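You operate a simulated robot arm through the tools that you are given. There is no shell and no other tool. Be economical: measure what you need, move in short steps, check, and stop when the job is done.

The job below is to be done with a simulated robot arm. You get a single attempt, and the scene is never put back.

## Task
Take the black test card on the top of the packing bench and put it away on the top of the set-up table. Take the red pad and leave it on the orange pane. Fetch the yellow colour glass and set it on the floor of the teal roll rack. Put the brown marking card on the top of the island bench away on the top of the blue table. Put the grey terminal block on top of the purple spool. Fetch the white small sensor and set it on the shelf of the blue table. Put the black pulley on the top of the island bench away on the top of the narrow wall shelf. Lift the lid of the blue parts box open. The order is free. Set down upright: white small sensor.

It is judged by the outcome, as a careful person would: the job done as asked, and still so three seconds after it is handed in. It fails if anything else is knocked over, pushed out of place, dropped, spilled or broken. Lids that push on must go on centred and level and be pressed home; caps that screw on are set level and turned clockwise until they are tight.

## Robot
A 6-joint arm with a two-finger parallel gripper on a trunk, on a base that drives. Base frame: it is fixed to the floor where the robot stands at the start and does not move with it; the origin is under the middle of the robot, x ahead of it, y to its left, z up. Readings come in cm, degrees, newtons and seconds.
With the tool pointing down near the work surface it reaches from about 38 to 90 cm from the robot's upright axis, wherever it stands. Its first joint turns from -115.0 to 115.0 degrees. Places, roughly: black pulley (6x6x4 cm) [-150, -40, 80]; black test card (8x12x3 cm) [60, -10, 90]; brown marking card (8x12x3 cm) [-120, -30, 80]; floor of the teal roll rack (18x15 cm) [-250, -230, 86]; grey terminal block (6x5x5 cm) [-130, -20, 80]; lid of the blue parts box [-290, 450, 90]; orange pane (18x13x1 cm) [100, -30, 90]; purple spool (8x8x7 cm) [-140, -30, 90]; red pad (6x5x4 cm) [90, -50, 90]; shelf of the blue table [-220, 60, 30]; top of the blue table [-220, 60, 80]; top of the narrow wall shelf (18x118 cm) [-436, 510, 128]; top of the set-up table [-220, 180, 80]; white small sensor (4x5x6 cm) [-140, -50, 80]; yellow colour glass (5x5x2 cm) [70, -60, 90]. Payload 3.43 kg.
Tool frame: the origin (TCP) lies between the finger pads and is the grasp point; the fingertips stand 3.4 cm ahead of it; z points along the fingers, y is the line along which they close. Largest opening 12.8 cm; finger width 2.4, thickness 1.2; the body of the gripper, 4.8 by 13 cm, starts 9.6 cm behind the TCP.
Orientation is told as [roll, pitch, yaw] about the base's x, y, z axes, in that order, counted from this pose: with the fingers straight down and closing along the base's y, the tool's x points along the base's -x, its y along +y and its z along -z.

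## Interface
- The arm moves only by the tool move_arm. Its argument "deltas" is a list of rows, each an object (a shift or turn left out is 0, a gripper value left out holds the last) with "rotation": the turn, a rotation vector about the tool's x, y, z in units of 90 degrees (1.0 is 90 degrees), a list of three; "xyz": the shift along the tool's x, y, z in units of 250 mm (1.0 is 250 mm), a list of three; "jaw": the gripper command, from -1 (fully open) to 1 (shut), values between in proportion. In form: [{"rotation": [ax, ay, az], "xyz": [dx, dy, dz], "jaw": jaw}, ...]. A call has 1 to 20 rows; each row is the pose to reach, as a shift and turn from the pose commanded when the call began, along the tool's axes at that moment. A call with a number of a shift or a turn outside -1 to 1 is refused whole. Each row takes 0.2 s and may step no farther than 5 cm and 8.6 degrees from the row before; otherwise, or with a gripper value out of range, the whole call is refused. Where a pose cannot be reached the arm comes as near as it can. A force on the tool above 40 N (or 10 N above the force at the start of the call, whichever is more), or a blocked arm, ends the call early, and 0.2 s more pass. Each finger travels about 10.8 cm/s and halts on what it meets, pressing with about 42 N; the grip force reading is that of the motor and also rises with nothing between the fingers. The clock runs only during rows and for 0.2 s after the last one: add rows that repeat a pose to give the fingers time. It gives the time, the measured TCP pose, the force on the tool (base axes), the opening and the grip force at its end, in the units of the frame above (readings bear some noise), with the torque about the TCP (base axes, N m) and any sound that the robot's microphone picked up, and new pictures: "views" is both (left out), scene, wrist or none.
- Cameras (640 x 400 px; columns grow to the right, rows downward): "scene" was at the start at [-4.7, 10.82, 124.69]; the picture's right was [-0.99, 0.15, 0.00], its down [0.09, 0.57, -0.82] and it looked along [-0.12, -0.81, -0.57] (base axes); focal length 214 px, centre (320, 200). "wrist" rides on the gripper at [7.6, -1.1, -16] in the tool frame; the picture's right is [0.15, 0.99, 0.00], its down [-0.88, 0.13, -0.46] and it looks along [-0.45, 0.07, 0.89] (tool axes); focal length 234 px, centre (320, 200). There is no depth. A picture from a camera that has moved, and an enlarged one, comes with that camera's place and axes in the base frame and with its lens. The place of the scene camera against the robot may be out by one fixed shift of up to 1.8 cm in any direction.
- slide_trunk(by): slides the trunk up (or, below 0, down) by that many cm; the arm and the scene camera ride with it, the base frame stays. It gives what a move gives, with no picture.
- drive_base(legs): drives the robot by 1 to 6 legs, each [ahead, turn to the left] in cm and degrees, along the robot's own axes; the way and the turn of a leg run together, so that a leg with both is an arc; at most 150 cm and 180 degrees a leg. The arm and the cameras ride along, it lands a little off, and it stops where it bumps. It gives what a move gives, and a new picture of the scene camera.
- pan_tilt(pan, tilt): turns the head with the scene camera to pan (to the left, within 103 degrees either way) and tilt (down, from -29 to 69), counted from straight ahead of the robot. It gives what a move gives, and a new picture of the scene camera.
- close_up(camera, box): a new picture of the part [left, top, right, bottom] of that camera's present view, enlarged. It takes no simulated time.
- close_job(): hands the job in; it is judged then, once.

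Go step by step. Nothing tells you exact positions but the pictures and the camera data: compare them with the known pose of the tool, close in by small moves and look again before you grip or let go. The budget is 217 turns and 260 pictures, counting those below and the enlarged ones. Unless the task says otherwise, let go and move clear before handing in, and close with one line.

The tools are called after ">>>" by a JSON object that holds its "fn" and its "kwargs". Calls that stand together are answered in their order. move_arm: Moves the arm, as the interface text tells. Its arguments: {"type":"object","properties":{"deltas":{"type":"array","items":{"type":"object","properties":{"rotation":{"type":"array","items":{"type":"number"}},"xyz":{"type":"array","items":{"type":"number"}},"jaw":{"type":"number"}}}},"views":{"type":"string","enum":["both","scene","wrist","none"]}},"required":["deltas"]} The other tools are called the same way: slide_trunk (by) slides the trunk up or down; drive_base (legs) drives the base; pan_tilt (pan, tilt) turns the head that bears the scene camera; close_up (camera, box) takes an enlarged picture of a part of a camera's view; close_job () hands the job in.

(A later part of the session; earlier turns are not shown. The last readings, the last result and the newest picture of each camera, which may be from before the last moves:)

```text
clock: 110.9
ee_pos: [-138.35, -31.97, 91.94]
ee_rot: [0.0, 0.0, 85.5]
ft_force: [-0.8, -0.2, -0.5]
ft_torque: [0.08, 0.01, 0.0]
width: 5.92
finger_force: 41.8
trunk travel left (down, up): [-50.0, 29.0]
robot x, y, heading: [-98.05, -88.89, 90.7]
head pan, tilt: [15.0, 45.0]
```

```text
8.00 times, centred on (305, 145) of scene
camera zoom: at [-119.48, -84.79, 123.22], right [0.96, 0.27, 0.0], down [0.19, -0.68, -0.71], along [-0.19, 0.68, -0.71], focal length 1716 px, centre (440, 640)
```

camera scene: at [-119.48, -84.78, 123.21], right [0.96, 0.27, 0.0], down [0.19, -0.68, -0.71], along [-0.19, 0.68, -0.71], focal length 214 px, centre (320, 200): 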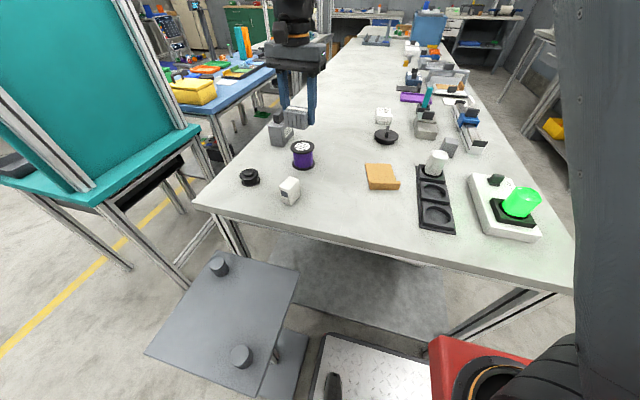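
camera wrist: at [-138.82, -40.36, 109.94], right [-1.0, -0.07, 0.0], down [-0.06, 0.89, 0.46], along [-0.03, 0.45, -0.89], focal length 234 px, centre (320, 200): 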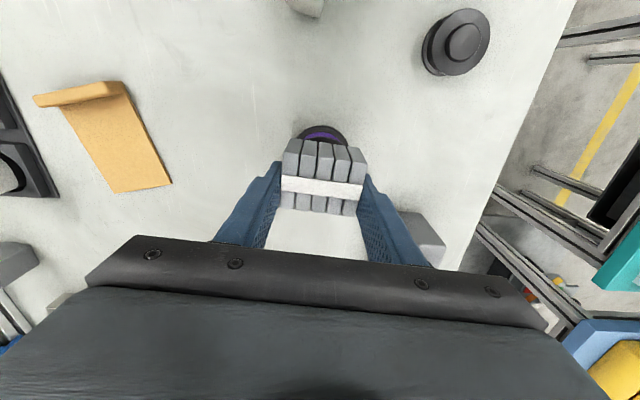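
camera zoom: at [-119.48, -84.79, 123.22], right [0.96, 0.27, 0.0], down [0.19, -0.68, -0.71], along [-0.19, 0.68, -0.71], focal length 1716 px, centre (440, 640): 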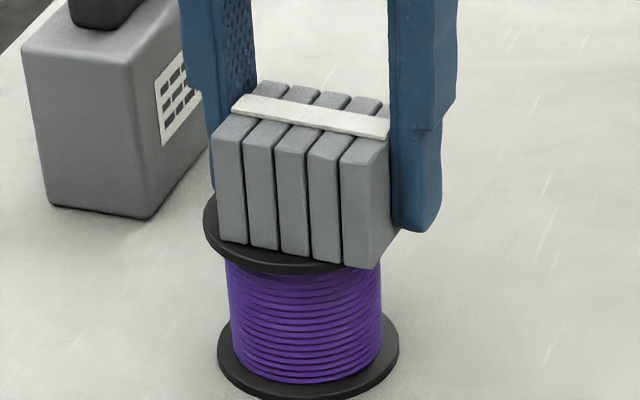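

>>> {"fn": "move_arm", "kwargs": {"deltas": [{"xyz": [0, 0.012, 0]}, {"xyz": [0, 0.012, 0.006]}, {"xyz": [0, 0.012, 0.012]}, {"xyz": [0, 0.012, 0.012]}], "views": "none"}}

>>> {"fn": "close_up", "kwargs": {"camera": "scene", "box": [280, 120, 330, 170]}}

```text
clock: 111.9
ee_pos: [-138.67, -32.11, 91.98]
ee_rot: [0.1, -0.3, 85.4]
ft_force: [0.3, -2.9, 27.8]
ft_torque: [0.12, -0.36, -0.01]
width: 5.91
finger_force: 41.9
trunk travel left (down, up): [-50.0, 29.0]
robot x, y, heading: [-97.71, -89.44, 90.6]
head pan, tilt: [15.0, 45.0]
```

```text
8.00 times, centred on (305, 145) of scene
camera zoom: at [-119.42, -84.88, 123.25], right [0.96, 0.27, 0.0], down [0.19, -0.68, -0.71], along [-0.19, 0.68, -0.71], focal length 1716 px, centre (440, 640)
```

zoom: 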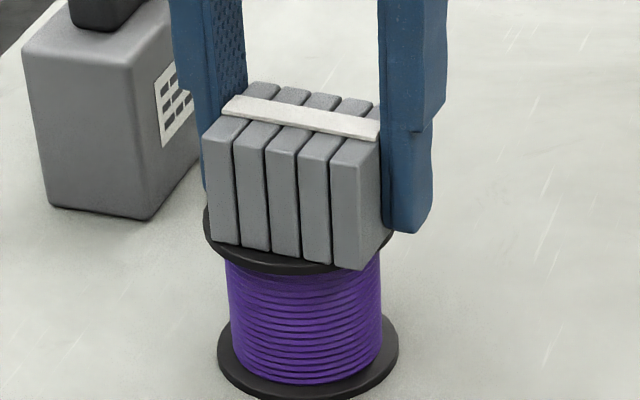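

Contact at 28 N, block centred on the flange within half a centimetre. I ease off and release.

>>> {"fn": "move_arm", "kwargs": {"deltas": [{"xyz": [0, 0, -0.006]}, {"xyz": [0, 0, -0.006]}, {"xyz": [0, 0, -0.006], "jaw": -0.1}, {"xyz": [0, 0, -0.006], "jaw": -0.3}, {"xyz": [0, 0, -0.006], "jaw": -0.3}, {"xyz": [0, 0, -0.15], "jaw": -0.3}, {"xyz": [0, 0, -0.33], "jaw": -0.3}, {"xyz": [0, 0, -0.5], "jaw": -0.3}], "views": "both"}}

>>> {"fn": "close_up", "kwargs": {"camera": "scene", "box": [230, 110, 410, 220]}}

```text
clock: 113.7
ee_pos: [-138.87, -32.43, 104.02]
ee_rot: [0.0, 0.0, 85.4]
ft_force: [-0.6, 0.3, -0.1]
ft_torque: [-0.04, -0.08, 0.0]
width: 8.33
finger_force: 0.0
trunk travel left (down, up): [-50.0, 29.0]
robot x, y, heading: [-97.89, -89.13, 90.5]
head pan, tilt: [15.0, 45.0]
camera scene: at [-119.49, -84.77, 123.21], right [0.96, 0.27, 0.0], down [0.19, -0.68, -0.71], along [-0.19, 0.68, -0.71], focal length 214 px, centre (320, 200)
camera wrist: at [-138.41, -40.01, 119.97], right [-1.0, -0.07, 0.0], down [-0.06, 0.89, 0.46], along [-0.03, 0.45, -0.89], focal length 234 px, centre (320, 200)
```

scene: 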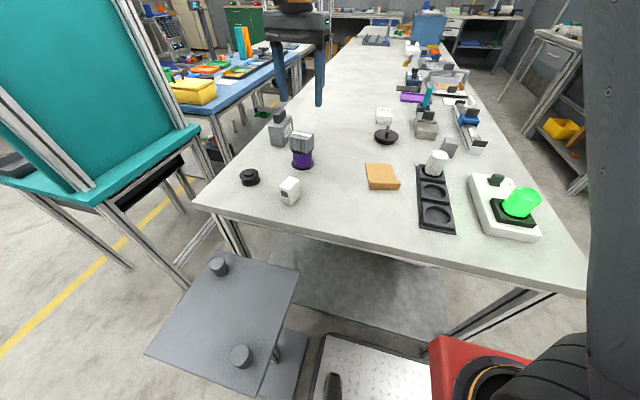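
wrist: 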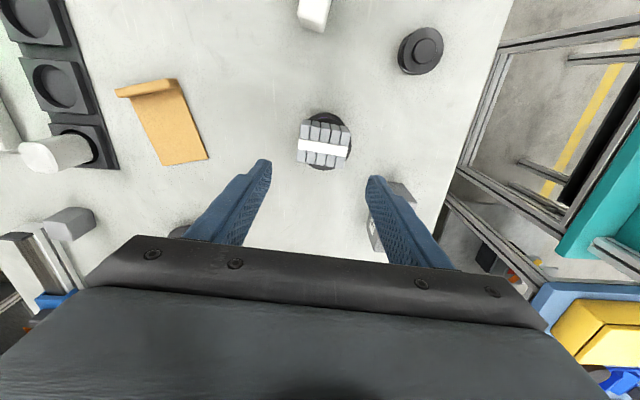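

```text
3.56 times, centred on (320, 165) of scene
camera zoom: at [-119.49, -84.77, 123.21], right [0.96, 0.27, 0.0], down [0.19, -0.68, -0.71], along [-0.19, 0.68, -0.71], focal length 763 px, centre (320, 324)
```

zoom: 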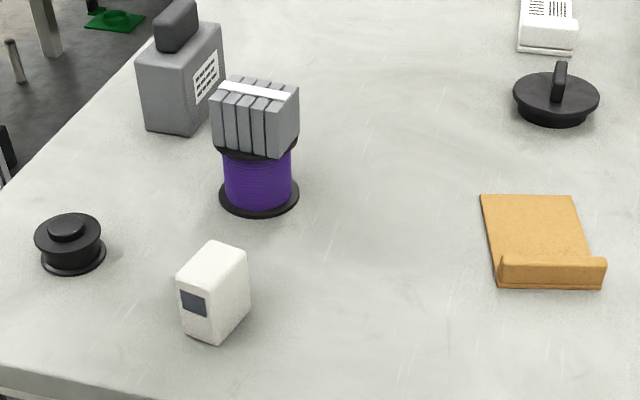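

The terminal block stands on the spool. Next the brown card: I move over it, turning the jaw about 16° to match.

>>> {"fn": "move_arm", "kwargs": {"deltas": [{"xyz": [0.015, -0.155, 0], "rotation": [0, 0, -0.03], "jaw": -0.6}, {"xyz": [0.03, -0.31, 0], "rotation": [0, 0, -0.06], "jaw": -0.8}, {"xyz": [0.045, -0.465, 0], "rotation": [0, 0, -0.09]}, {"xyz": [0.06, -0.62, 0], "rotation": [0, 0, -0.12]}, {"xyz": [0.075, -0.775, 0], "rotation": [0, 0, -0.15]}, {"xyz": [0.09, -0.93, 0.0], "rotation": [0, 0, -0.184]}, {"xyz": [0.09, -0.93, 0.15], "rotation": [0, 0, -0.184]}, {"xyz": [0.09, -0.93, 0.25], "rotation": [0, 0, -0.184]}], "views": "wrist"}}

>>> {"fn": "close_up", "kwargs": {"camera": "wrist", "box": [240, 80, 400, 180]}}

```text
clock: 115.5
ee_pos: [-115.57, -36.06, 97.65]
ee_rot: [0.0, -0.1, 102.0]
ft_force: [0.3, -0.3, -0.4]
ft_torque: [0.01, 0.01, 0.03]
width: 11.54
finger_force: 0.1
trunk travel left (down, up): [-50.0, 29.0]
robot x, y, heading: [-97.65, -89.42, 90.5]
head pan, tilt: [15.0, 45.0]
camera wrist: at [-112.99, -43.21, 113.59], right [-0.94, -0.35, 0.0], down [-0.31, 0.83, 0.46], along [-0.16, 0.43, -0.89], focal length 234 px, centre (320, 200)
```

wrist: 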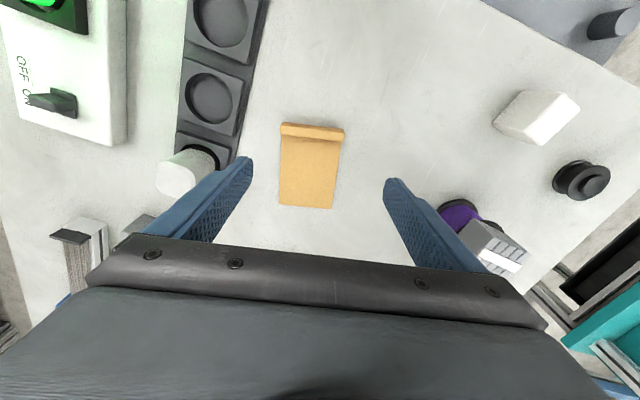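

```text
4.00 times, centred on (320, 130) of wrist
camera zoom: at [-112.99, -43.21, 113.59], right [-0.94, -0.35, 0.0], down [-0.31, 0.83, 0.46], along [-0.16, 0.43, -0.89], focal length 937 px, centre (320, 480)
```

zoom: 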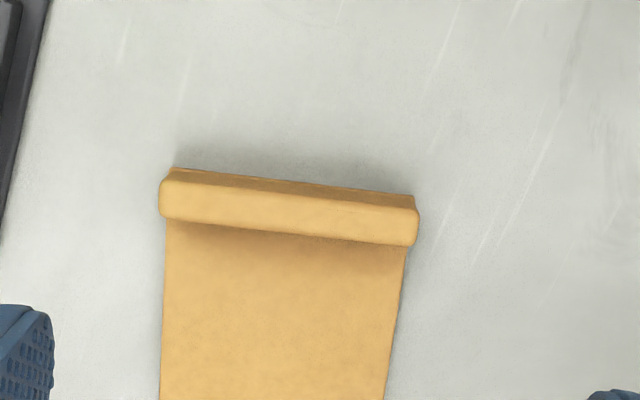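

Alignment is good. I shift to the lip end, narrow the jaw to 10 cm, and lower to z≈85.8.

>>> {"fn": "move_arm", "kwargs": {"deltas": [{"xyz": [0.056, -0.046, 0.05], "jaw": -0.56}, {"xyz": [0.056, -0.046, 0.2]}, {"xyz": [0.056, -0.046, 0.36]}, {"xyz": [0.056, -0.046, 0.46]}, {"xyz": [0.056, -0.046, 0.472]}, {"xyz": [0.056, -0.046, 0.472]}], "views": "both"}}

>>> {"fn": "close_up", "kwargs": {"camera": "scene", "box": [340, 120, 460, 220]}}

```text
clock: 116.9
ee_pos: [-114.16, -37.34, 85.93]
ee_rot: [0.1, -0.1, 101.9]
ft_force: [-0.4, -1.0, -0.3]
ft_torque: [0.01, 0.0, -0.01]
width: 10.02
finger_force: 0.0
trunk travel left (down, up): [-50.0, 29.0]
robot x, y, heading: [-97.59, -89.0, 90.5]
head pan, tilt: [15.0, 45.0]
camera scene: at [-119.47, -84.79, 123.22], right [0.96, 0.27, 0.0], down [0.19, -0.68, -0.71], along [-0.19, 0.68, -0.71], focal length 214 px, centre (320, 200)
camera wrist: at [-111.63, -44.49, 101.99], right [-0.94, -0.35, 0.0], down [-0.31, 0.83, 0.46], along [-0.16, 0.43, -0.89], focal length 234 px, centre (320, 200)
```

scene: 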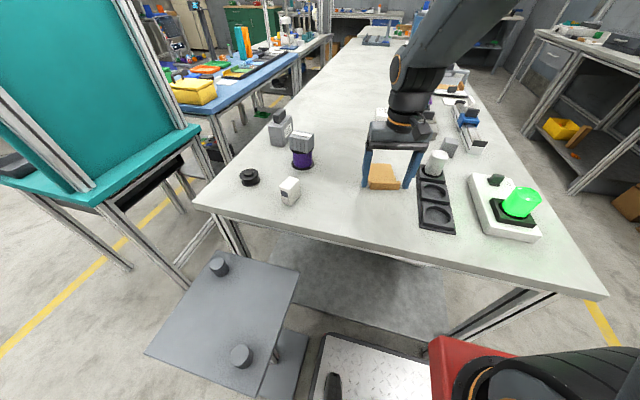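
wrist: 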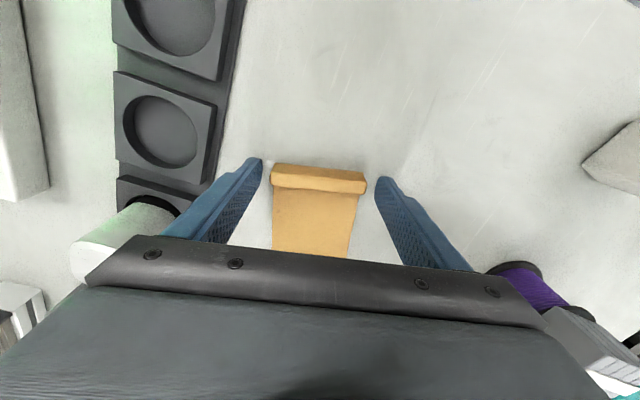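

```text
4.00 times, centred on (400, 170) of scene
camera zoom: at [-119.47, -84.79, 123.22], right [0.96, 0.27, 0.0], down [0.19, -0.68, -0.71], along [-0.19, 0.68, -0.71], focal length 858 px, centre (0, 320)
```

zoom: 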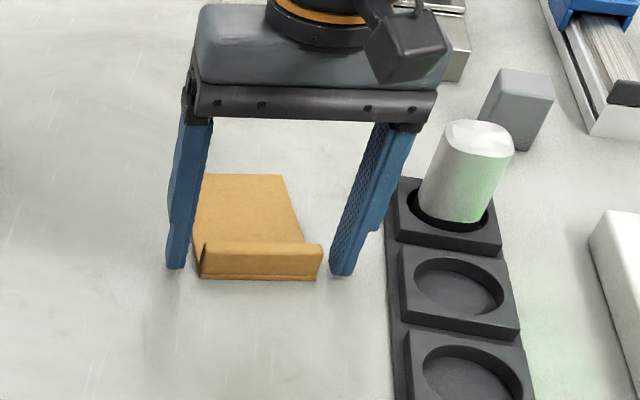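

The fingers flank the lip. I close and lift.

>>> {"fn": "move_arm", "kwargs": {"deltas": [{"jaw": 1}, {"jaw": 1}, {"jaw": 1}, {"jaw": 1}], "views": "none"}}

>>> {"fn": "move_arm", "kwargs": {"deltas": [{"xyz": [0, 0, -0.1]}, {"xyz": [0, 0, -0.28]}, {"xyz": [0, 0, -0.46]}, {"xyz": [0, 0, -0.64]}, {"xyz": [0, 0, -0.8]}], "views": "both"}}

```text
clock: 117.9
ee_pos: [-114.19, -37.41, 86.08]
ee_rot: [0.1, 0.0, 101.8]
ft_force: [-0.2, 0.0, 0.0]
ft_torque: [-0.01, 0.02, -0.01]
width: 7.91
finger_force: 41.4
trunk travel left (down, up): [-50.0, 29.0]
robot x, y, heading: [-97.81, -88.97, 90.7]
head pan, tilt: [15.0, 45.0]
```

```text
clock: 119.1
ee_pos: [-113.98, -37.22, 106.38]
ee_rot: [-0.1, 0.2, 101.9]
ft_force: [-0.5, -0.5, -0.1]
ft_torque: [-0.04, -0.01, 0.01]
width: 7.88
finger_force: 41.9
trunk travel left (down, up): [-50.0, 29.0]
robot x, y, heading: [-97.65, -88.95, 90.8]
head pan, tilt: [15.0, 45.0]
camera scene: at [-119.48, -84.76, 123.21], right [0.96, 0.27, 0.0], down [0.19, -0.68, -0.71], along [-0.19, 0.68, -0.71], focal length 214 px, centre (320, 200)
camera wrist: at [-111.46, -44.45, 122.35], right [-0.94, -0.35, 0.0], down [-0.31, 0.84, 0.45], along [-0.16, 0.43, -0.89], focal length 234 px, centre (320, 200)
```

scene: 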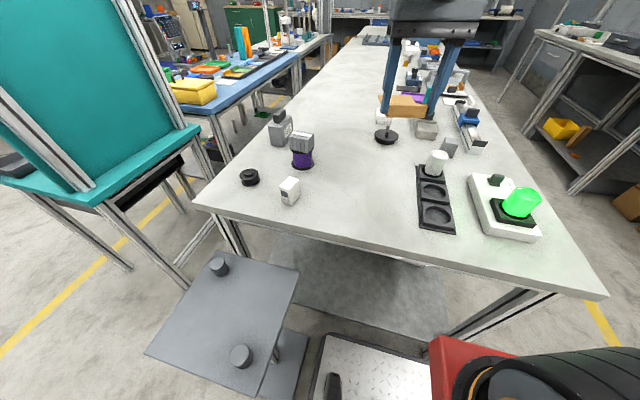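
wrist: 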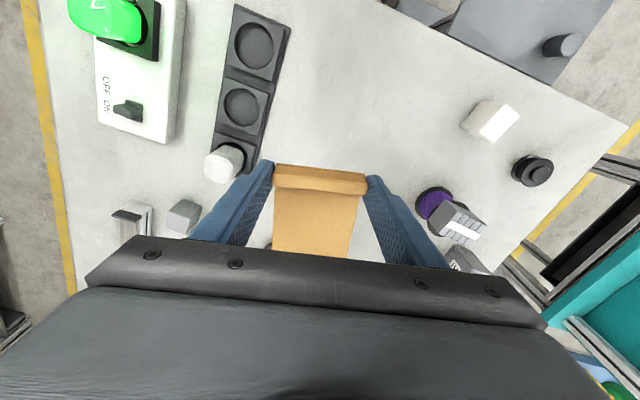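

Card held. I back away, turn west and drive past the teal table toward the west aisle.

>>> {"fn": "drive_base", "kwargs": {"legs": [[-48, 0], [0, 90], [140, 0]]}}

>>> {"fn": "pan_tilt", "kwargs": {"pan": -50, "tilt": 20}}

```text
clock: 132.2
ee_pos: [-290.88, -142.85, 106.4]
ee_rot: [0.0, 0.1, -171.7]
ft_force: [-0.2, -0.2, -0.1]
ft_torque: [-0.01, -0.02, 0.0]
width: 7.89
finger_force: 41.9
trunk travel left (down, up): [-50.0, 29.0]
robot x, y, heading: [-238.06, -129.46, 176.9]
head pan, tilt: [15.0, 45.0]
camera scene: at [-243.62, -151.0, 123.22], right [-0.21, 0.98, 0.0], down [0.69, 0.15, -0.71], along [-0.69, -0.15, -0.71], focal length 214 px, centre (320, 200)
```

scene: 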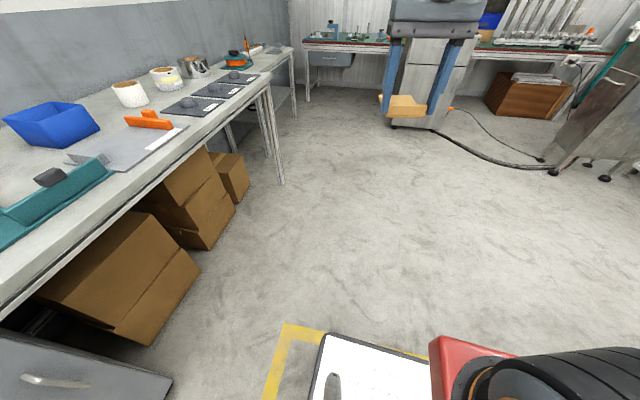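

```text
clock: 133.6
ee_pos: [-290.75, -142.93, 106.36]
ee_rot: [0.0, 0.0, -171.6]
ft_force: [0.4, -0.3, -0.6]
ft_torque: [-0.02, -0.03, -0.03]
width: 7.9
finger_force: 42.3
trunk travel left (down, up): [-50.0, 29.0]
robot x, y, heading: [-237.8, -129.9, 177.0]
head pan, tilt: [-50.0, 20.0]
camera scene: at [-241.27, -141.88, 127.08], right [0.8, 0.6, 0.0], down [0.21, -0.27, -0.94], along [-0.57, 0.75, -0.34], focal length 214 px, centre (320, 200)
```

scene: 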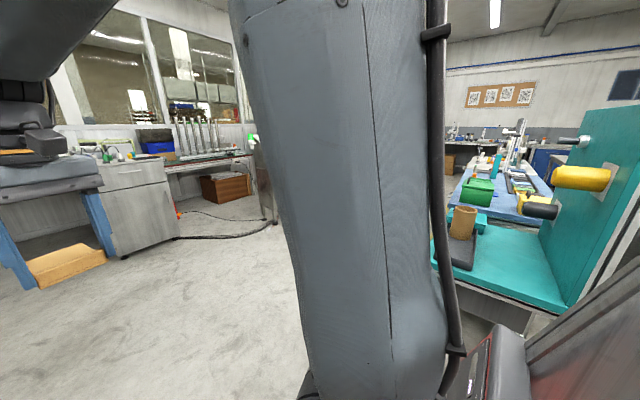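

West aisle looks open. I continue to x≈-298 and turn north.

>>> {"fn": "drive_base", "kwargs": {"legs": [[62, 0], [0, -87]]}}

>>> {"fn": "pan_tilt", "kwargs": {"pan": 0, "tilt": 20}}

```text
clock: 140.8
ee_pos: [-316.68, -74.72, 106.48]
ee_rot: [0.1, 0.1, 102.3]
ft_force: [0.2, 0.5, -0.9]
ft_torque: [-0.02, -0.04, 0.0]
width: 7.87
finger_force: 42.3
trunk travel left (down, up): [-50.0, 29.0]
robot x, y, heading: [-300.1, -126.38, 91.1]
head pan, tilt: [-50.0, 20.0]
camera scene: at [-312.53, -123.99, 127.08], right [0.65, -0.76, 0.0], down [-0.26, -0.22, -0.94], along [0.71, 0.61, -0.34], focal length 214 px, centre (320, 200)
```

scene: 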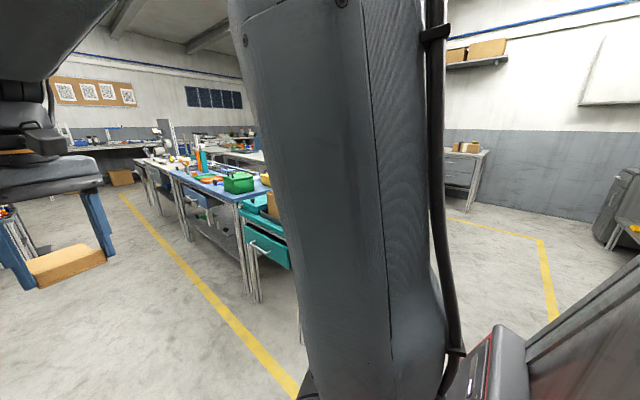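

```text
clock: 141.9
ee_pos: [-316.71, -74.75, 106.3]
ee_rot: [0.0, 0.0, 102.3]
ft_force: [0.3, -1.3, -0.2]
ft_torque: [-0.02, -0.03, 0.0]
width: 7.85
finger_force: 41.7
trunk travel left (down, up): [-50.0, 29.0]
robot x, y, heading: [-300.21, -126.55, 90.6]
head pan, tilt: [0.0, 20.0]
camera scene: at [-319.7, -120.76, 127.08], right [1.0, 0.01, 0.0], down [0.0, -0.34, -0.94], along [-0.01, 0.94, -0.34], focal length 214 px, centre (320, 200)
```

scene: 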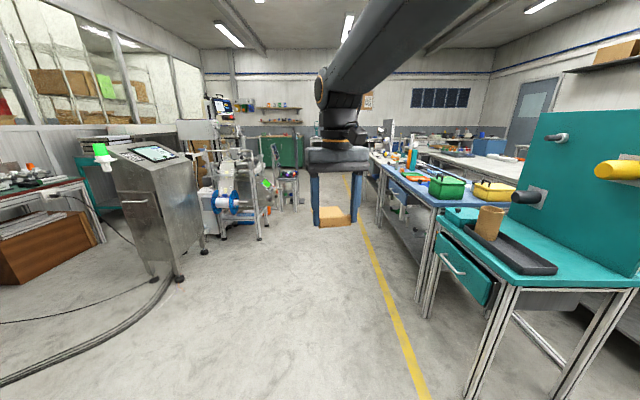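

The aisle is clear and the blue table lies to the right. I drive north alongside it and look at its top.

>>> {"fn": "drive_base", "kwargs": {"legs": [[0, -1], [120, 0]]}}

>>> {"fn": "pan_tilt", "kwargs": {"pan": -45, "tilt": 35}}

```text
clock: 148.4
ee_pos: [-318.96, 44.97, 106.39]
ee_rot: [0.0, 0.0, 103.1]
ft_force: [0.0, 0.5, -0.1]
ft_torque: [-0.04, -0.02, -0.05]
width: 7.88
finger_force: 41.9
trunk travel left (down, up): [-50.0, 29.0]
robot x, y, heading: [-301.62, -6.36, 91.6]
head pan, tilt: [0.0, 20.0]
camera scene: at [-321.31, -1.14, 127.08], right [1.0, 0.03, 0.0], down [0.01, -0.34, -0.94], along [-0.03, 0.94, -0.34], focal length 214 px, centre (320, 200)
```

scene: 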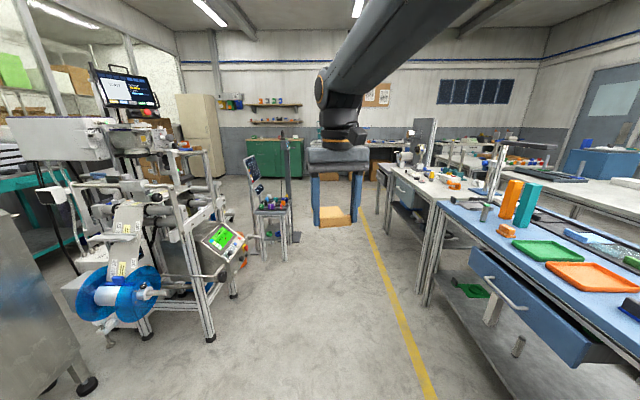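

```text
clock: 149.5
ee_pos: [-318.97, 45.05, 106.38]
ee_rot: [0.0, 0.0, 103.1]
ft_force: [-0.1, 0.1, -0.7]
ft_torque: [0.0, -0.01, 0.02]
width: 7.88
finger_force: 42.0
trunk travel left (down, up): [-50.0, 29.0]
robot x, y, heading: [-301.49, -6.87, 91.6]
head pan, tilt: [-45.0, 35.0]
camera scene: at [-315.0, -4.04, 124.7], right [0.73, -0.69, 0.0], down [-0.39, -0.42, -0.82], along [0.56, 0.6, -0.57], focal length 214 px, centre (320, 200)
```

scene: 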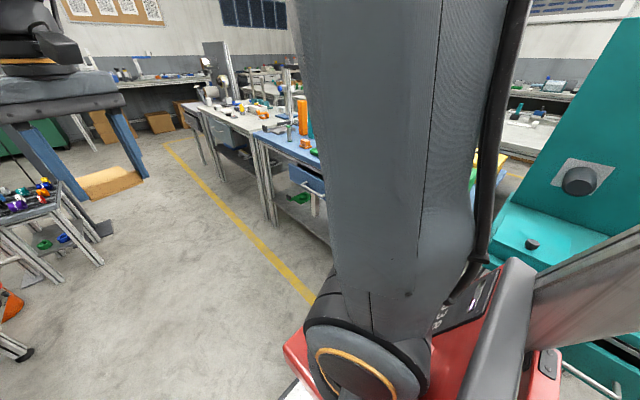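

The arm blocks my view on the right, so I'll turn around to work with the table on my left.

>>> {"fn": "drive_base", "kwargs": {"legs": [[36, 0], [0, 179]]}}

>>> {"fn": "pan_tilt", "kwargs": {"pan": 85, "tilt": 35}}

```text
clock: 158.9
ee_pos: [-292.33, -22.94, 106.37]
ee_rot: [0.0, -0.1, -84.5]
ft_force: [0.3, 0.4, 0.0]
ft_torque: [-0.02, -0.03, 0.03]
width: 7.89
finger_force: 41.8
trunk travel left (down, up): [-50.0, 29.0]
robot x, y, heading: [-301.86, 30.67, -96.0]
head pan, tilt: [-45.0, 35.0]
camera scene: at [-289.74, 26.29, 124.7], right [-0.63, 0.78, 0.0], down [0.45, 0.36, -0.82], along [-0.64, -0.52, -0.57], focal length 214 px, centre (320, 200)
```

scene: 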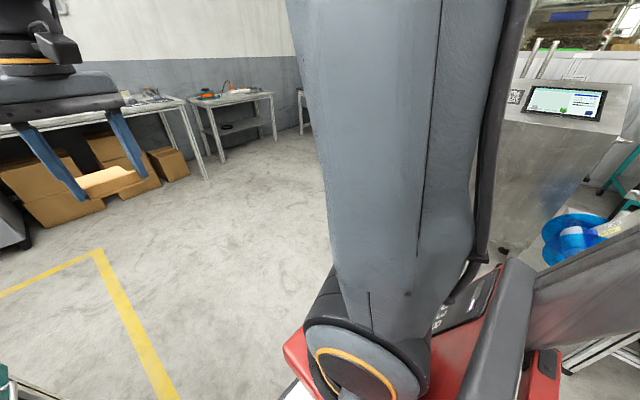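

```text
clock: 161.0
ee_pos: [-292.12, -22.79, 106.34]
ee_rot: [0.1, -0.1, -84.5]
ft_force: [-0.2, 0.2, -0.7]
ft_torque: [0.0, 0.0, 0.02]
width: 7.9
finger_force: 42.3
trunk travel left (down, up): [-50.0, 29.0]
robot x, y, heading: [-302.54, 30.6, -96.0]
head pan, tilt: [85.0, 35.0]
camera scene: at [-274.25, 30.15, 124.7], right [-0.19, -0.98, 0.0], down [-0.56, 0.11, -0.82], along [0.8, -0.16, -0.57], focal length 214 px, centre (320, 200)
```

scene: 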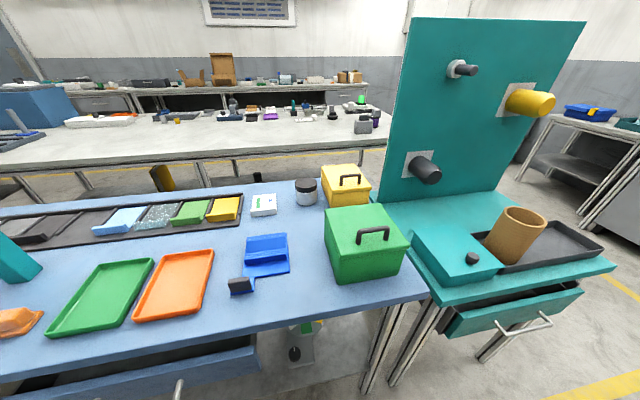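

The blue table top is visible; free patches are at its front and maybe further north. I look north along it.

>>> {"fn": "pan_tilt", "kwargs": {"pan": 103, "tilt": 40}}

```text
clock: 161.8
ee_pos: [-292.27, -22.86, 106.35]
ee_rot: [-0.1, 0.1, -84.5]
ft_force: [0.2, 0.7, -0.4]
ft_torque: [0.03, -0.02, -0.03]
width: 7.85
finger_force: 41.9
trunk travel left (down, up): [-50.0, 29.0]
robot x, y, heading: [-302.96, 30.65, -96.3]
head pan, tilt: [103.0, 40.0]
camera scene: at [-274.46, 32.86, 123.94], right [0.12, -0.99, 0.0], down [-0.64, -0.08, -0.77], along [0.76, 0.09, -0.64], focal length 214 px, centre (320, 200)
```

scene: 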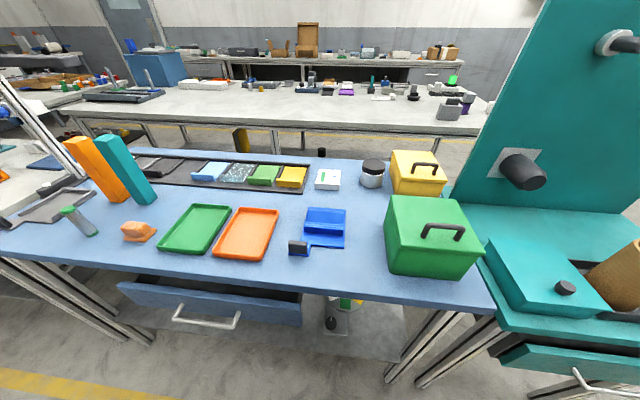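

Free patch found at the table front: roughly x −253…−242, y 21…39. I swing the arm over it, card lengthwise along y.

>>> {"fn": "move_arm", "kwargs": {"deltas": [{"xyz": [0.142, 0.132, 0]}, {"xyz": [0.284, 0.264, 0]}, {"xyz": [0.426, 0.396, 0]}, {"xyz": [0.568, 0.528, 0]}, {"xyz": [0.71, 0.66, 0]}], "views": "none"}}

>>> {"fn": "move_arm", "kwargs": {"deltas": [{"xyz": [0.142, 0.132, 0]}, {"xyz": [0.284, 0.264, 0]}, {"xyz": [0.426, 0.396, 0]}, {"xyz": [0.568, 0.528, 0]}, {"xyz": [0.71, 0.66, 0]}], "views": "none"}}

>>> {"fn": "move_arm", "kwargs": {"deltas": [{"xyz": [0.142, 0.132, 0]}, {"xyz": [0.284, 0.264, 0], "rotation": [0, 0, 0.03]}, {"xyz": [0.426, 0.396, 0], "rotation": [0, 0, 0.06]}, {"xyz": [0.568, 0.528, 0], "rotation": [0, 0, 0.06]}, {"xyz": [0.71, 0.66, 0], "rotation": [0, 0, 0.06]}], "views": "both"}}

```text
clock: 163.0
ee_pos: [-277.22, -3.89, 106.13]
ee_rot: [0.0, 0.0, -84.5]
ft_force: [-0.9, -0.2, -0.8]
ft_torque: [0.04, -0.06, 0.0]
width: 7.85
finger_force: 42.2
trunk travel left (down, up): [-50.0, 29.0]
robot x, y, heading: [-302.28, 30.56, -96.0]
head pan, tilt: [103.0, 40.0]
```

```text
clock: 164.2
ee_pos: [-262.36, 15.58, 106.5]
ee_rot: [0.0, -0.1, -84.5]
ft_force: [-0.4, 0.0, -0.7]
ft_torque: [0.03, -0.05, 0.02]
width: 7.85
finger_force: 42.2
trunk travel left (down, up): [-50.0, 29.0]
robot x, y, heading: [-302.48, 30.7, -96.1]
head pan, tilt: [103.0, 40.0]
```

```text
clock: 165.4
ee_pos: [-247.95, 34.86, 106.7]
ee_rot: [0.1, 0.0, -89.9]
ft_force: [0.1, -0.4, -0.4]
ft_torque: [0.05, -0.01, -0.02]
width: 7.88
finger_force: 41.5
trunk travel left (down, up): [-50.0, 29.0]
robot x, y, heading: [-302.53, 30.63, -95.9]
head pan, tilt: [103.0, 40.0]
camera scene: at [-274.49, 32.84, 123.95], right [0.12, -0.99, 0.0], down [-0.64, -0.08, -0.77], along [0.76, 0.09, -0.64], focal length 214 px, centre (320, 200)
camera wrist: at [-249.07, 42.43, 122.77], right [0.99, 0.15, 0.0], down [0.13, -0.88, 0.46], along [0.07, -0.45, -0.89], focal length 234 px, centre (320, 200)
```

scene: 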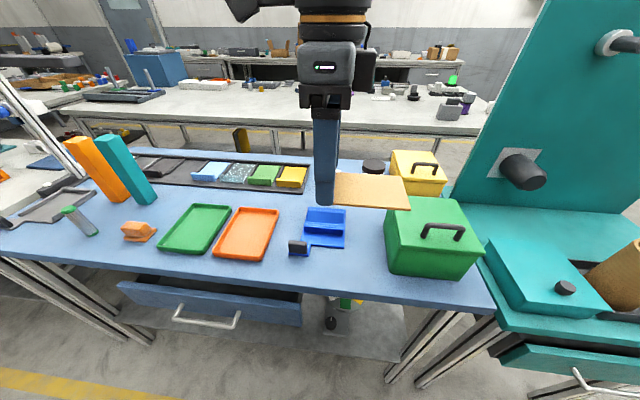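
wrist: 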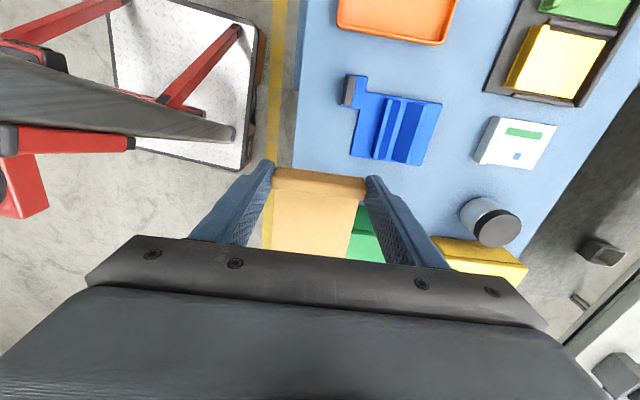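

The blue gadget's body begins near x=-242, so I'd rather have the fingers on the other side. I rotate the card 180° (in two halves), then shift.

>>> {"fn": "move_arm", "kwargs": {"deltas": [{"rotation": [0, 0, -0.09]}, {"rotation": [0, 0, -0.18]}, {"rotation": [0, 0, -0.27]}, {"rotation": [0, 0, -0.36]}, {"rotation": [0, 0, -0.45]}, {"rotation": [0, 0, -0.54]}, {"rotation": [0, 0, -0.63]}, {"rotation": [0, 0, -0.72]}, {"rotation": [0, 0, -0.81]}, {"rotation": [0, 0, -0.9]}, {"rotation": [0, 0, -0.99]}], "views": "none"}}

>>> {"fn": "move_arm", "kwargs": {"deltas": [{"rotation": [0, 0, -0.09]}, {"rotation": [0, 0, -0.18]}, {"rotation": [0, 0, -0.27]}, {"rotation": [0, 0, -0.36]}, {"rotation": [0, 0, -0.45]}, {"rotation": [0, 0, -0.54]}, {"rotation": [0, 0, -0.63]}, {"rotation": [0, 0, -0.72]}, {"rotation": [0, 0, -0.81]}, {"rotation": [0, 0, -0.9]}, {"rotation": [0, 0, -0.99]}], "views": "none"}}

```text
clock: 167.8
ee_pos: [-248.06, 34.76, 106.35]
ee_rot: [0.0, 0.0, -0.8]
ft_force: [0.1, 0.1, -0.3]
ft_torque: [0.01, 0.0, 0.03]
width: 7.87
finger_force: 41.9
trunk travel left (down, up): [-50.0, 29.0]
robot x, y, heading: [-302.77, 30.59, -96.0]
head pan, tilt: [103.0, 40.0]
```

```text
clock: 170.2
ee_pos: [-248.07, 34.99, 106.36]
ee_rot: [-0.1, -0.1, 88.5]
ft_force: [0.3, -0.7, -1.4]
ft_torque: [-0.03, 0.03, -0.01]
width: 7.85
finger_force: 42.3
trunk travel left (down, up): [-50.0, 29.0]
robot x, y, heading: [-303.18, 30.13, -95.9]
head pan, tilt: [103.0, 40.0]
```

>>> {"fn": "move_arm", "kwargs": {"deltas": [{"xyz": [0.15, -0.012, 0], "rotation": [0, 0, -0.016]}, {"xyz": [0.3, -0.025, 0], "rotation": [0, 0, -0.016]}, {"xyz": [0.44, -0.037, 0.05], "rotation": [0, 0, -0.016]}, {"xyz": [0.44, -0.037, 0.2], "rotation": [0, 0, -0.016]}], "views": "both"}}

>>> {"fn": "close_up", "kwargs": {"camera": "scene", "box": [270, 130, 470, 300]}}

```text
clock: 171.2
ee_pos: [-247.4, 23.59, 101.23]
ee_rot: [0.0, -0.1, 89.8]
ft_force: [-0.8, 0.7, 0.1]
ft_torque: [-0.06, 0.0, 0.02]
width: 7.86
finger_force: 42.5
trunk travel left (down, up): [-50.0, 29.0]
robot x, y, heading: [-302.6, 30.32, -95.8]
head pan, tilt: [103.0, 40.0]
camera scene: at [-274.47, 32.89, 123.94], right [0.12, -0.99, 0.0], down [-0.64, -0.08, -0.77], along [0.76, 0.09, -0.64], focal length 214 px, centre (320, 200)
camera wrist: at [-246.43, 16.02, 117.27], right [-0.99, -0.14, 0.0], down [-0.13, 0.88, 0.46], along [-0.06, 0.45, -0.89], focal length 234 px, centre (320, 200)
```

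scene: 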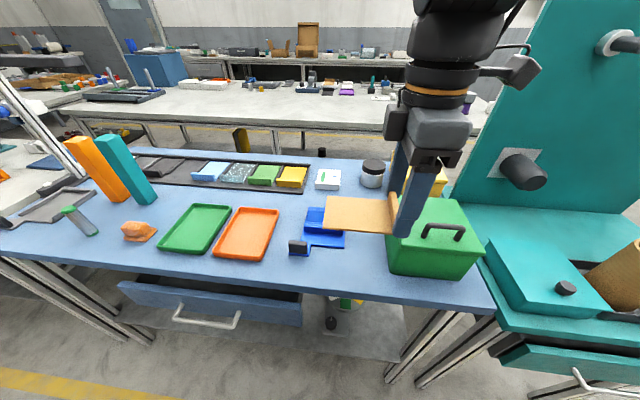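
wrist: 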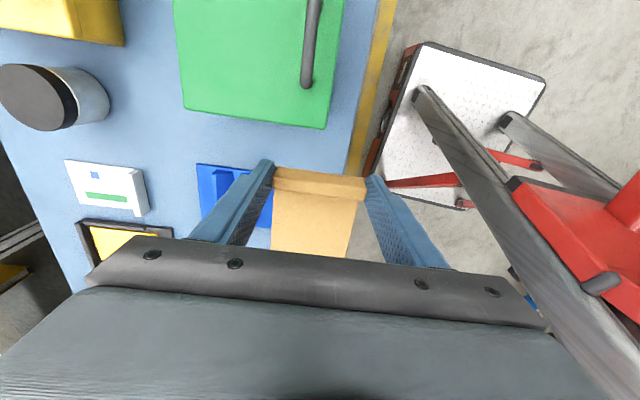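

```text
2.35 times, centred on (370, 215) of scene
camera zoom: at [-274.47, 32.89, 123.94], right [0.12, -0.99, 0.0], down [-0.64, -0.08, -0.77], along [0.76, 0.09, -0.64], focal length 505 px, centre (202, 165)
```

zoom: 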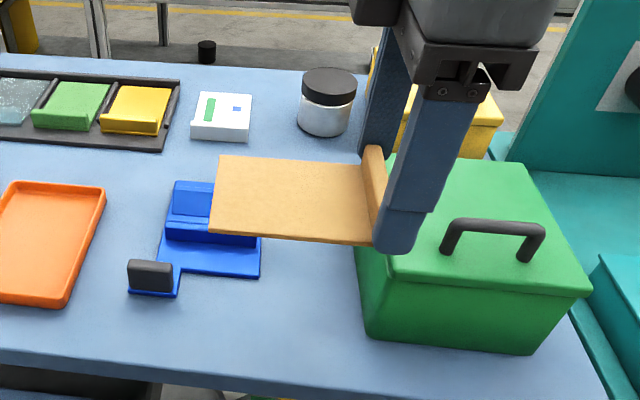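

Clear of the green box (edge y≈19.7). I lower toward the table.

>>> {"fn": "move_arm", "kwargs": {"deltas": [{"xyz": [0, 0.012, 0.15]}, {"xyz": [0, 0.012, 0.3]}, {"xyz": [0, 0.012, 0.44]}, {"xyz": [0, 0.012, 0.52]}, {"xyz": [0, 0.012, 0.52]}], "views": "scene"}}

>>> {"fn": "close_up", "kwargs": {"camera": "scene", "box": [280, 180, 440, 300]}}

```text
clock: 172.4
ee_pos: [-247.6, 23.92, 88.45]
ee_rot: [0.0, 0.0, 89.6]
ft_force: [-0.2, 0.0, 0.2]
ft_torque: [0.0, 0.03, -0.01]
width: 7.86
finger_force: 42.0
trunk travel left (down, up): [-50.0, 29.0]
robot x, y, heading: [-302.6, 30.38, -95.9]
head pan, tilt: [103.0, 40.0]
camera scene: at [-274.45, 32.87, 123.94], right [0.12, -0.99, 0.0], down [-0.64, -0.08, -0.77], along [0.76, 0.09, -0.64], focal length 214 px, centre (320, 200)
```

scene: 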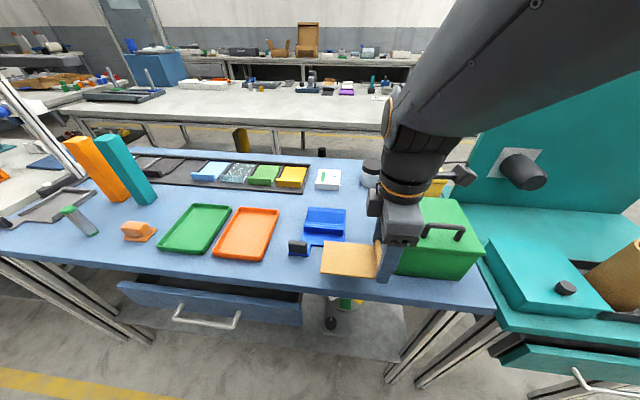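

```text
3.33 times, centred on (360, 240) of scene
camera zoom: at [-274.45, 32.87, 123.94], right [0.12, -0.99, 0.0], down [-0.64, -0.08, -0.77], along [0.76, 0.09, -0.64], focal length 715 px, centre (187, 67)
```

zoom: 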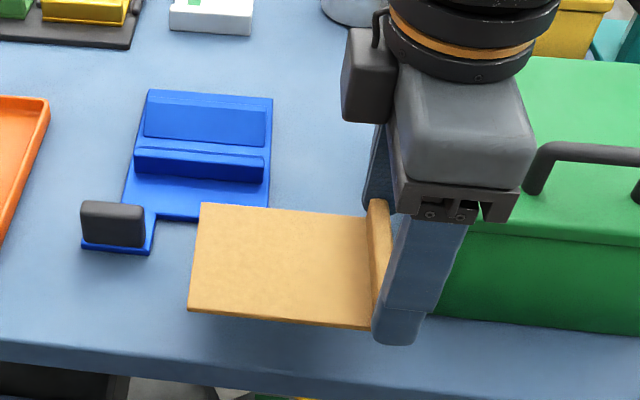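

>>> {"fn": "move_arm", "kwargs": {"deltas": [{"xyz": [0, 0, 0.03]}, {"xyz": [0, 0, 0.06]}, {"xyz": [0, 0, 0.085]}, {"xyz": [0, 0, 0.085]}], "views": "none"}}

>>> {"fn": "close_up", "kwargs": {"camera": "scene", "box": [280, 180, 440, 300]}}

```text
clock: 173.4
ee_pos: [-247.81, 23.75, 86.22]
ee_rot: [0.0, 0.0, 89.7]
ft_force: [0.0, 0.0, -0.1]
ft_torque: [-0.01, -0.02, -0.01]
width: 7.87
finger_force: 42.1
trunk travel left (down, up): [-50.0, 29.0]
robot x, y, heading: [-302.32, 30.27, -95.9]
head pan, tilt: [103.0, 40.0]
```

```text
3.33 times, centred on (360, 240) of scene
camera zoom: at [-274.45, 32.88, 123.93], right [0.12, -0.99, 0.0], down [-0.64, -0.08, -0.77], along [0.76, 0.09, -0.64], focal length 715 px, centre (187, 67)
```

zoom: 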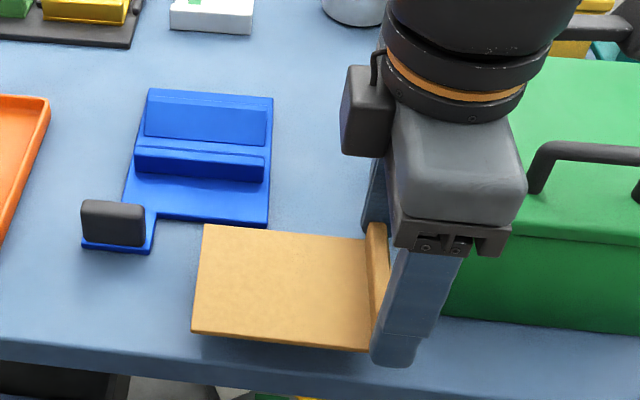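

>>> {"fn": "move_arm", "kwargs": {"deltas": [{"xyz": [0, -0.016, 0.01]}, {"xyz": [0, -0.016, 0.02]}, {"xyz": [0, -0.016, 0.028]}, {"xyz": [0, -0.016, 0.028]}], "views": "none"}}

```text
clock: 174.4
ee_pos: [-247.2, 23.82, 85.74]
ee_rot: [0.1, 0.0, 89.7]
ft_force: [-0.2, -0.5, 0.2]
ft_torque: [-0.01, 0.0, 0.01]
width: 7.87
finger_force: 41.8
trunk travel left (down, up): [-50.0, 29.0]
robot x, y, heading: [-302.44, 30.31, -96.1]
head pan, tilt: [103.0, 40.0]
```

>>> {"fn": "move_arm", "kwargs": {"deltas": [{"xyz": [0, 0, 0.01]}, {"xyz": [0, 0, 0.02]}, {"xyz": [0, 0, 0.02]}], "views": "none"}}

>>> {"fn": "close_up", "kwargs": {"camera": "scene", "box": [300, 210, 420, 300]}}

```text
clock: 175.2
ee_pos: [-247.24, 23.76, 85.01]
ee_rot: [0.0, 0.0, 89.6]
ft_force: [-0.2, -0.5, -0.3]
ft_torque: [-0.03, -0.02, 0.02]
width: 7.89
finger_force: 42.0
trunk travel left (down, up): [-50.0, 29.0]
robot x, y, heading: [-302.68, 30.77, -96.1]
head pan, tilt: [103.0, 40.0]
```

```text
4.44 times, centred on (360, 255) of scene
camera zoom: at [-274.59, 33.07, 123.7], right [0.15, -0.99, 0.0], down [-0.66, -0.1, -0.75], along [0.74, 0.11, -0.66], focal length 953 px, centre (142, -44)
```

zoom: 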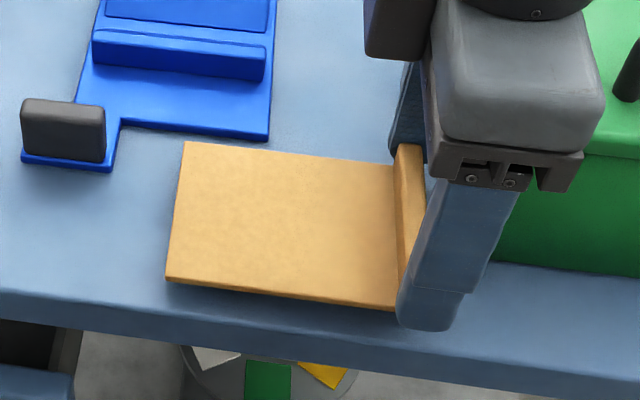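

>>> {"fn": "move_arm", "kwargs": {"deltas": [{"xyz": [0, 0, 0.008]}, {"xyz": [0, 0, 0.014]}, {"xyz": [0, 0, 0.014]}], "views": "none"}}

>>> {"fn": "move_arm", "kwargs": {"deltas": [{"xyz": [0, 0, 0.008]}, {"xyz": [0, 0, 0.014]}, {"xyz": [0, 0, 0.014]}], "views": "none"}}

```text
clock: 176.0
ee_pos: [-247.23, 23.85, 84.64]
ee_rot: [0.0, 0.0, 89.7]
ft_force: [0.1, -0.1, -0.6]
ft_torque: [-0.02, 0.01, 0.01]
width: 7.87
finger_force: 41.8
trunk travel left (down, up): [-50.0, 29.0]
robot x, y, heading: [-302.43, 30.64, -96.1]
head pan, tilt: [103.0, 40.0]
```

```text
clock: 176.8
ee_pos: [-247.18, 23.7, 84.37]
ee_rot: [-0.1, 0.0, 89.8]
ft_force: [0.0, 0.1, 0.2]
ft_torque: [-0.02, -0.02, -0.02]
width: 7.89
finger_force: 41.3
trunk travel left (down, up): [-50.0, 29.0]
robot x, y, heading: [-302.23, 30.87, -96.2]
head pan, tilt: [103.0, 40.0]
```

>>> {"fn": "close_up", "kwargs": {"camera": "scene", "box": [300, 210, 420, 300]}}

>>> {"fn": "move_arm", "kwargs": {"deltas": [{"xyz": [0, 0, 0.008]}, {"xyz": [0, 0, 0.014]}, {"xyz": [0, 0, 0.014]}], "views": "none"}}

```text
4.44 times, centred on (360, 255) of scene
camera zoom: at [-274.74, 33.14, 123.42], right [0.16, -0.99, 0.0], down [-0.68, -0.11, -0.72], along [0.72, 0.11, -0.69], focal length 953 px, centre (142, -44)
```

zoom: 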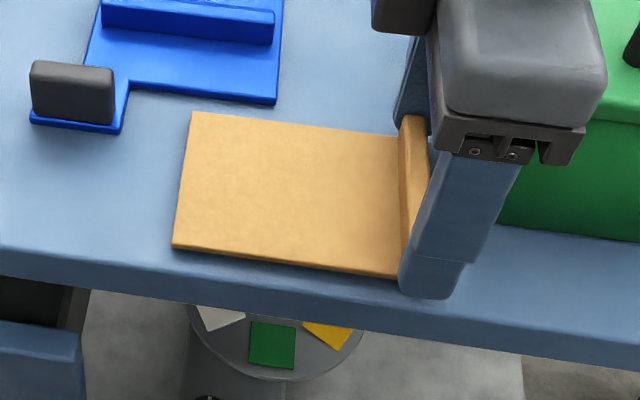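

```text
clock: 177.6
ee_pos: [-247.2, 23.64, 84.12]
ee_rot: [-0.2, 0.0, 89.8]
ft_force: [-0.7, 0.3, -0.1]
ft_torque: [-0.03, 0.0, 0.02]
width: 7.87
finger_force: 41.9
trunk travel left (down, up): [-50.0, 29.0]
robot x, y, heading: [-302.28, 30.79, -95.8]
head pan, tilt: [103.0, 40.0]
```

The arm seems to brush the head; I turn the head away before the last millimetres.

>>> {"fn": "pan_tilt", "kwargs": {"pan": 20, "tilt": 30}}

>>> {"fn": "move_arm", "kwargs": {"deltas": [{"xyz": [0, 0, 0.008]}, {"xyz": [0, 0, 0.012]}, {"xyz": [0, 0, 0.012]}], "views": "none"}}

```text
clock: 179.2
ee_pos: [-247.25, 23.49, 84.28]
ee_rot: [-0.3, 0.0, 89.5]
ft_force: [0.1, -0.2, -0.8]
ft_torque: [-0.02, -0.02, 0.02]
width: 7.87
finger_force: 42.0
trunk travel left (down, up): [-50.0, 29.0]
robot x, y, heading: [-302.86, 30.94, -96.1]
head pan, tilt: [20.0, 30.0]
camera scene: at [-274.71, 32.73, 123.37], right [0.11, -0.99, 0.0], down [-0.69, -0.08, -0.72], along [0.72, 0.08, -0.69], focal length 214 px, centre (320, 200)
```

scene: 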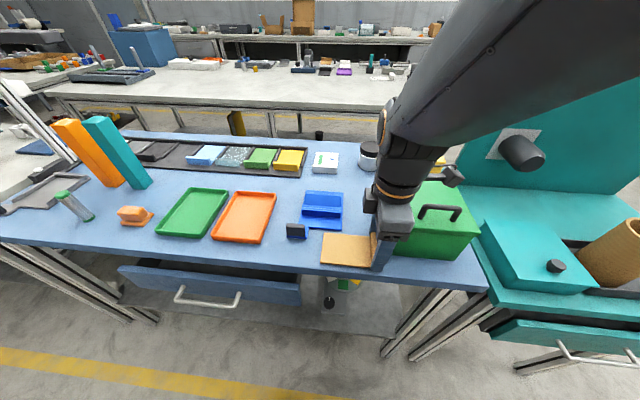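

```text
clock: 180.0
ee_pos: [-247.04, 23.5, 84.17]
ee_rot: [-0.5, 0.1, 89.5]
ft_force: [0.6, 0.2, -0.1]
ft_torque: [-0.03, 0.01, 0.02]
width: 7.87
finger_force: 41.8
trunk travel left (down, up): [-50.0, 29.0]
robot x, y, heading: [-302.79, 30.68, -96.4]
head pan, tilt: [20.0, 30.0]
```

The arm's link is jamming the head. I raise the card, let the head turn away, and then lower again.

>>> {"fn": "move_arm", "kwargs": {"deltas": [{"xyz": [0, 0, -0.1]}, {"xyz": [0, 0, -0.25]}, {"xyz": [0, 0, -0.36]}, {"xyz": [0, 0, -0.36]}, {"xyz": [0, 0, -0.36]}], "views": "none"}}

>>> {"fn": "pan_tilt", "kwargs": {"pan": 0, "tilt": 30}}

```text
clock: 181.2
ee_pos: [-247.16, 23.93, 92.84]
ee_rot: [-0.2, -0.1, 89.9]
ft_force: [0.2, -0.6, -0.7]
ft_torque: [-0.03, -0.03, -0.01]
width: 7.85
finger_force: 42.0
trunk travel left (down, up): [-50.0, 29.0]
robot x, y, heading: [-302.7, 30.41, -96.1]
head pan, tilt: [20.0, 30.0]
```

```text
clock: 182.0
ee_pos: [-247.22, 23.79, 92.93]
ee_rot: [-0.3, 0.0, 89.7]
ft_force: [-1.3, 0.0, -0.6]
ft_torque: [-0.01, 0.0, -0.01]
width: 7.86
finger_force: 41.9
trunk travel left (down, up): [-50.0, 29.0]
robot x, y, heading: [-302.68, 30.38, -96.0]
head pan, tilt: [0.0, 30.0]
camera scene: at [-275.61, 26.76, 124.88], right [-0.57, -0.82, 0.0], down [-0.46, 0.32, -0.83], along [0.68, -0.48, -0.56], focal length 214 px, centre (320, 200)
```

scene: 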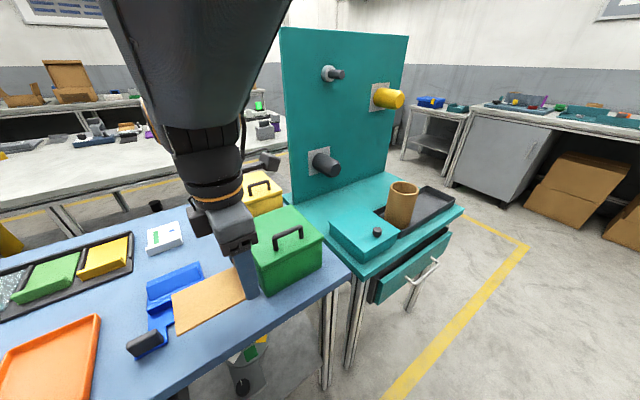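

The head can't slip past the arm link; instead I'll lower the trunk so the arm stays folded high. First raise the arm a little more.

>>> {"fn": "move_arm", "kwargs": {"deltas": [{"xyz": [0, 0, -0.15]}, {"xyz": [0, 0, -0.3]}, {"xyz": [0, 0, -0.44]}, {"xyz": [0, 0, -0.44]}], "views": "none"}}

>>> {"fn": "pan_tilt", "kwargs": {"pan": 70, "tilt": 40}}

>>> {"fn": "slide_trunk", "kwargs": {"by": -14}}

```text
clock: 183.0
ee_pos: [-247.22, 23.96, 103.82]
ee_rot: [-0.2, -0.1, 89.6]
ft_force: [0.2, 0.7, -0.4]
ft_torque: [-0.04, 0.03, -0.02]
width: 7.86
finger_force: 41.9
trunk travel left (down, up): [-50.0, 29.0]
robot x, y, heading: [-302.59, 30.34, -96.2]
head pan, tilt: [0.0, 30.0]
```

```text
clock: 184.4
ee_pos: [-247.13, 23.9, 103.74]
ee_rot: [0.0, 0.0, 89.7]
ft_force: [0.1, 0.1, -0.4]
ft_torque: [-0.04, 0.0, -0.02]
width: 7.84
finger_force: 42.2
trunk travel left (down, up): [-50.0, 29.0]
robot x, y, heading: [-302.74, 30.63, -96.0]
head pan, tilt: [70.0, 40.0]
camera scene: at [-275.24, 28.11, 123.94], right [-0.44, -0.9, 0.0], down [-0.58, 0.28, -0.77], along [0.69, -0.34, -0.64], focal length 214 px, centre (320, 200)
```

scene: 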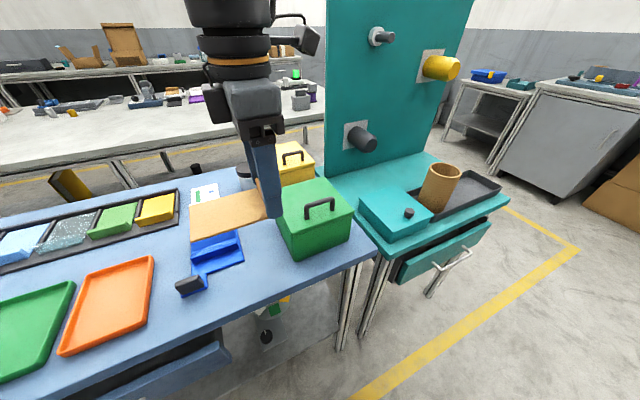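

```text
clock: 186.1
ee_pos: [-247.36, 23.83, 89.74]
ee_rot: [0.0, 0.1, 89.7]
ft_force: [0.6, 0.5, 0.4]
ft_torque: [-0.01, 0.01, 0.02]
width: 7.86
finger_force: 42.1
trunk travel left (down, up): [-36.0, 43.0]
robot x, y, heading: [-302.76, 30.31, -95.8]
head pan, tilt: [70.0, 40.0]
```

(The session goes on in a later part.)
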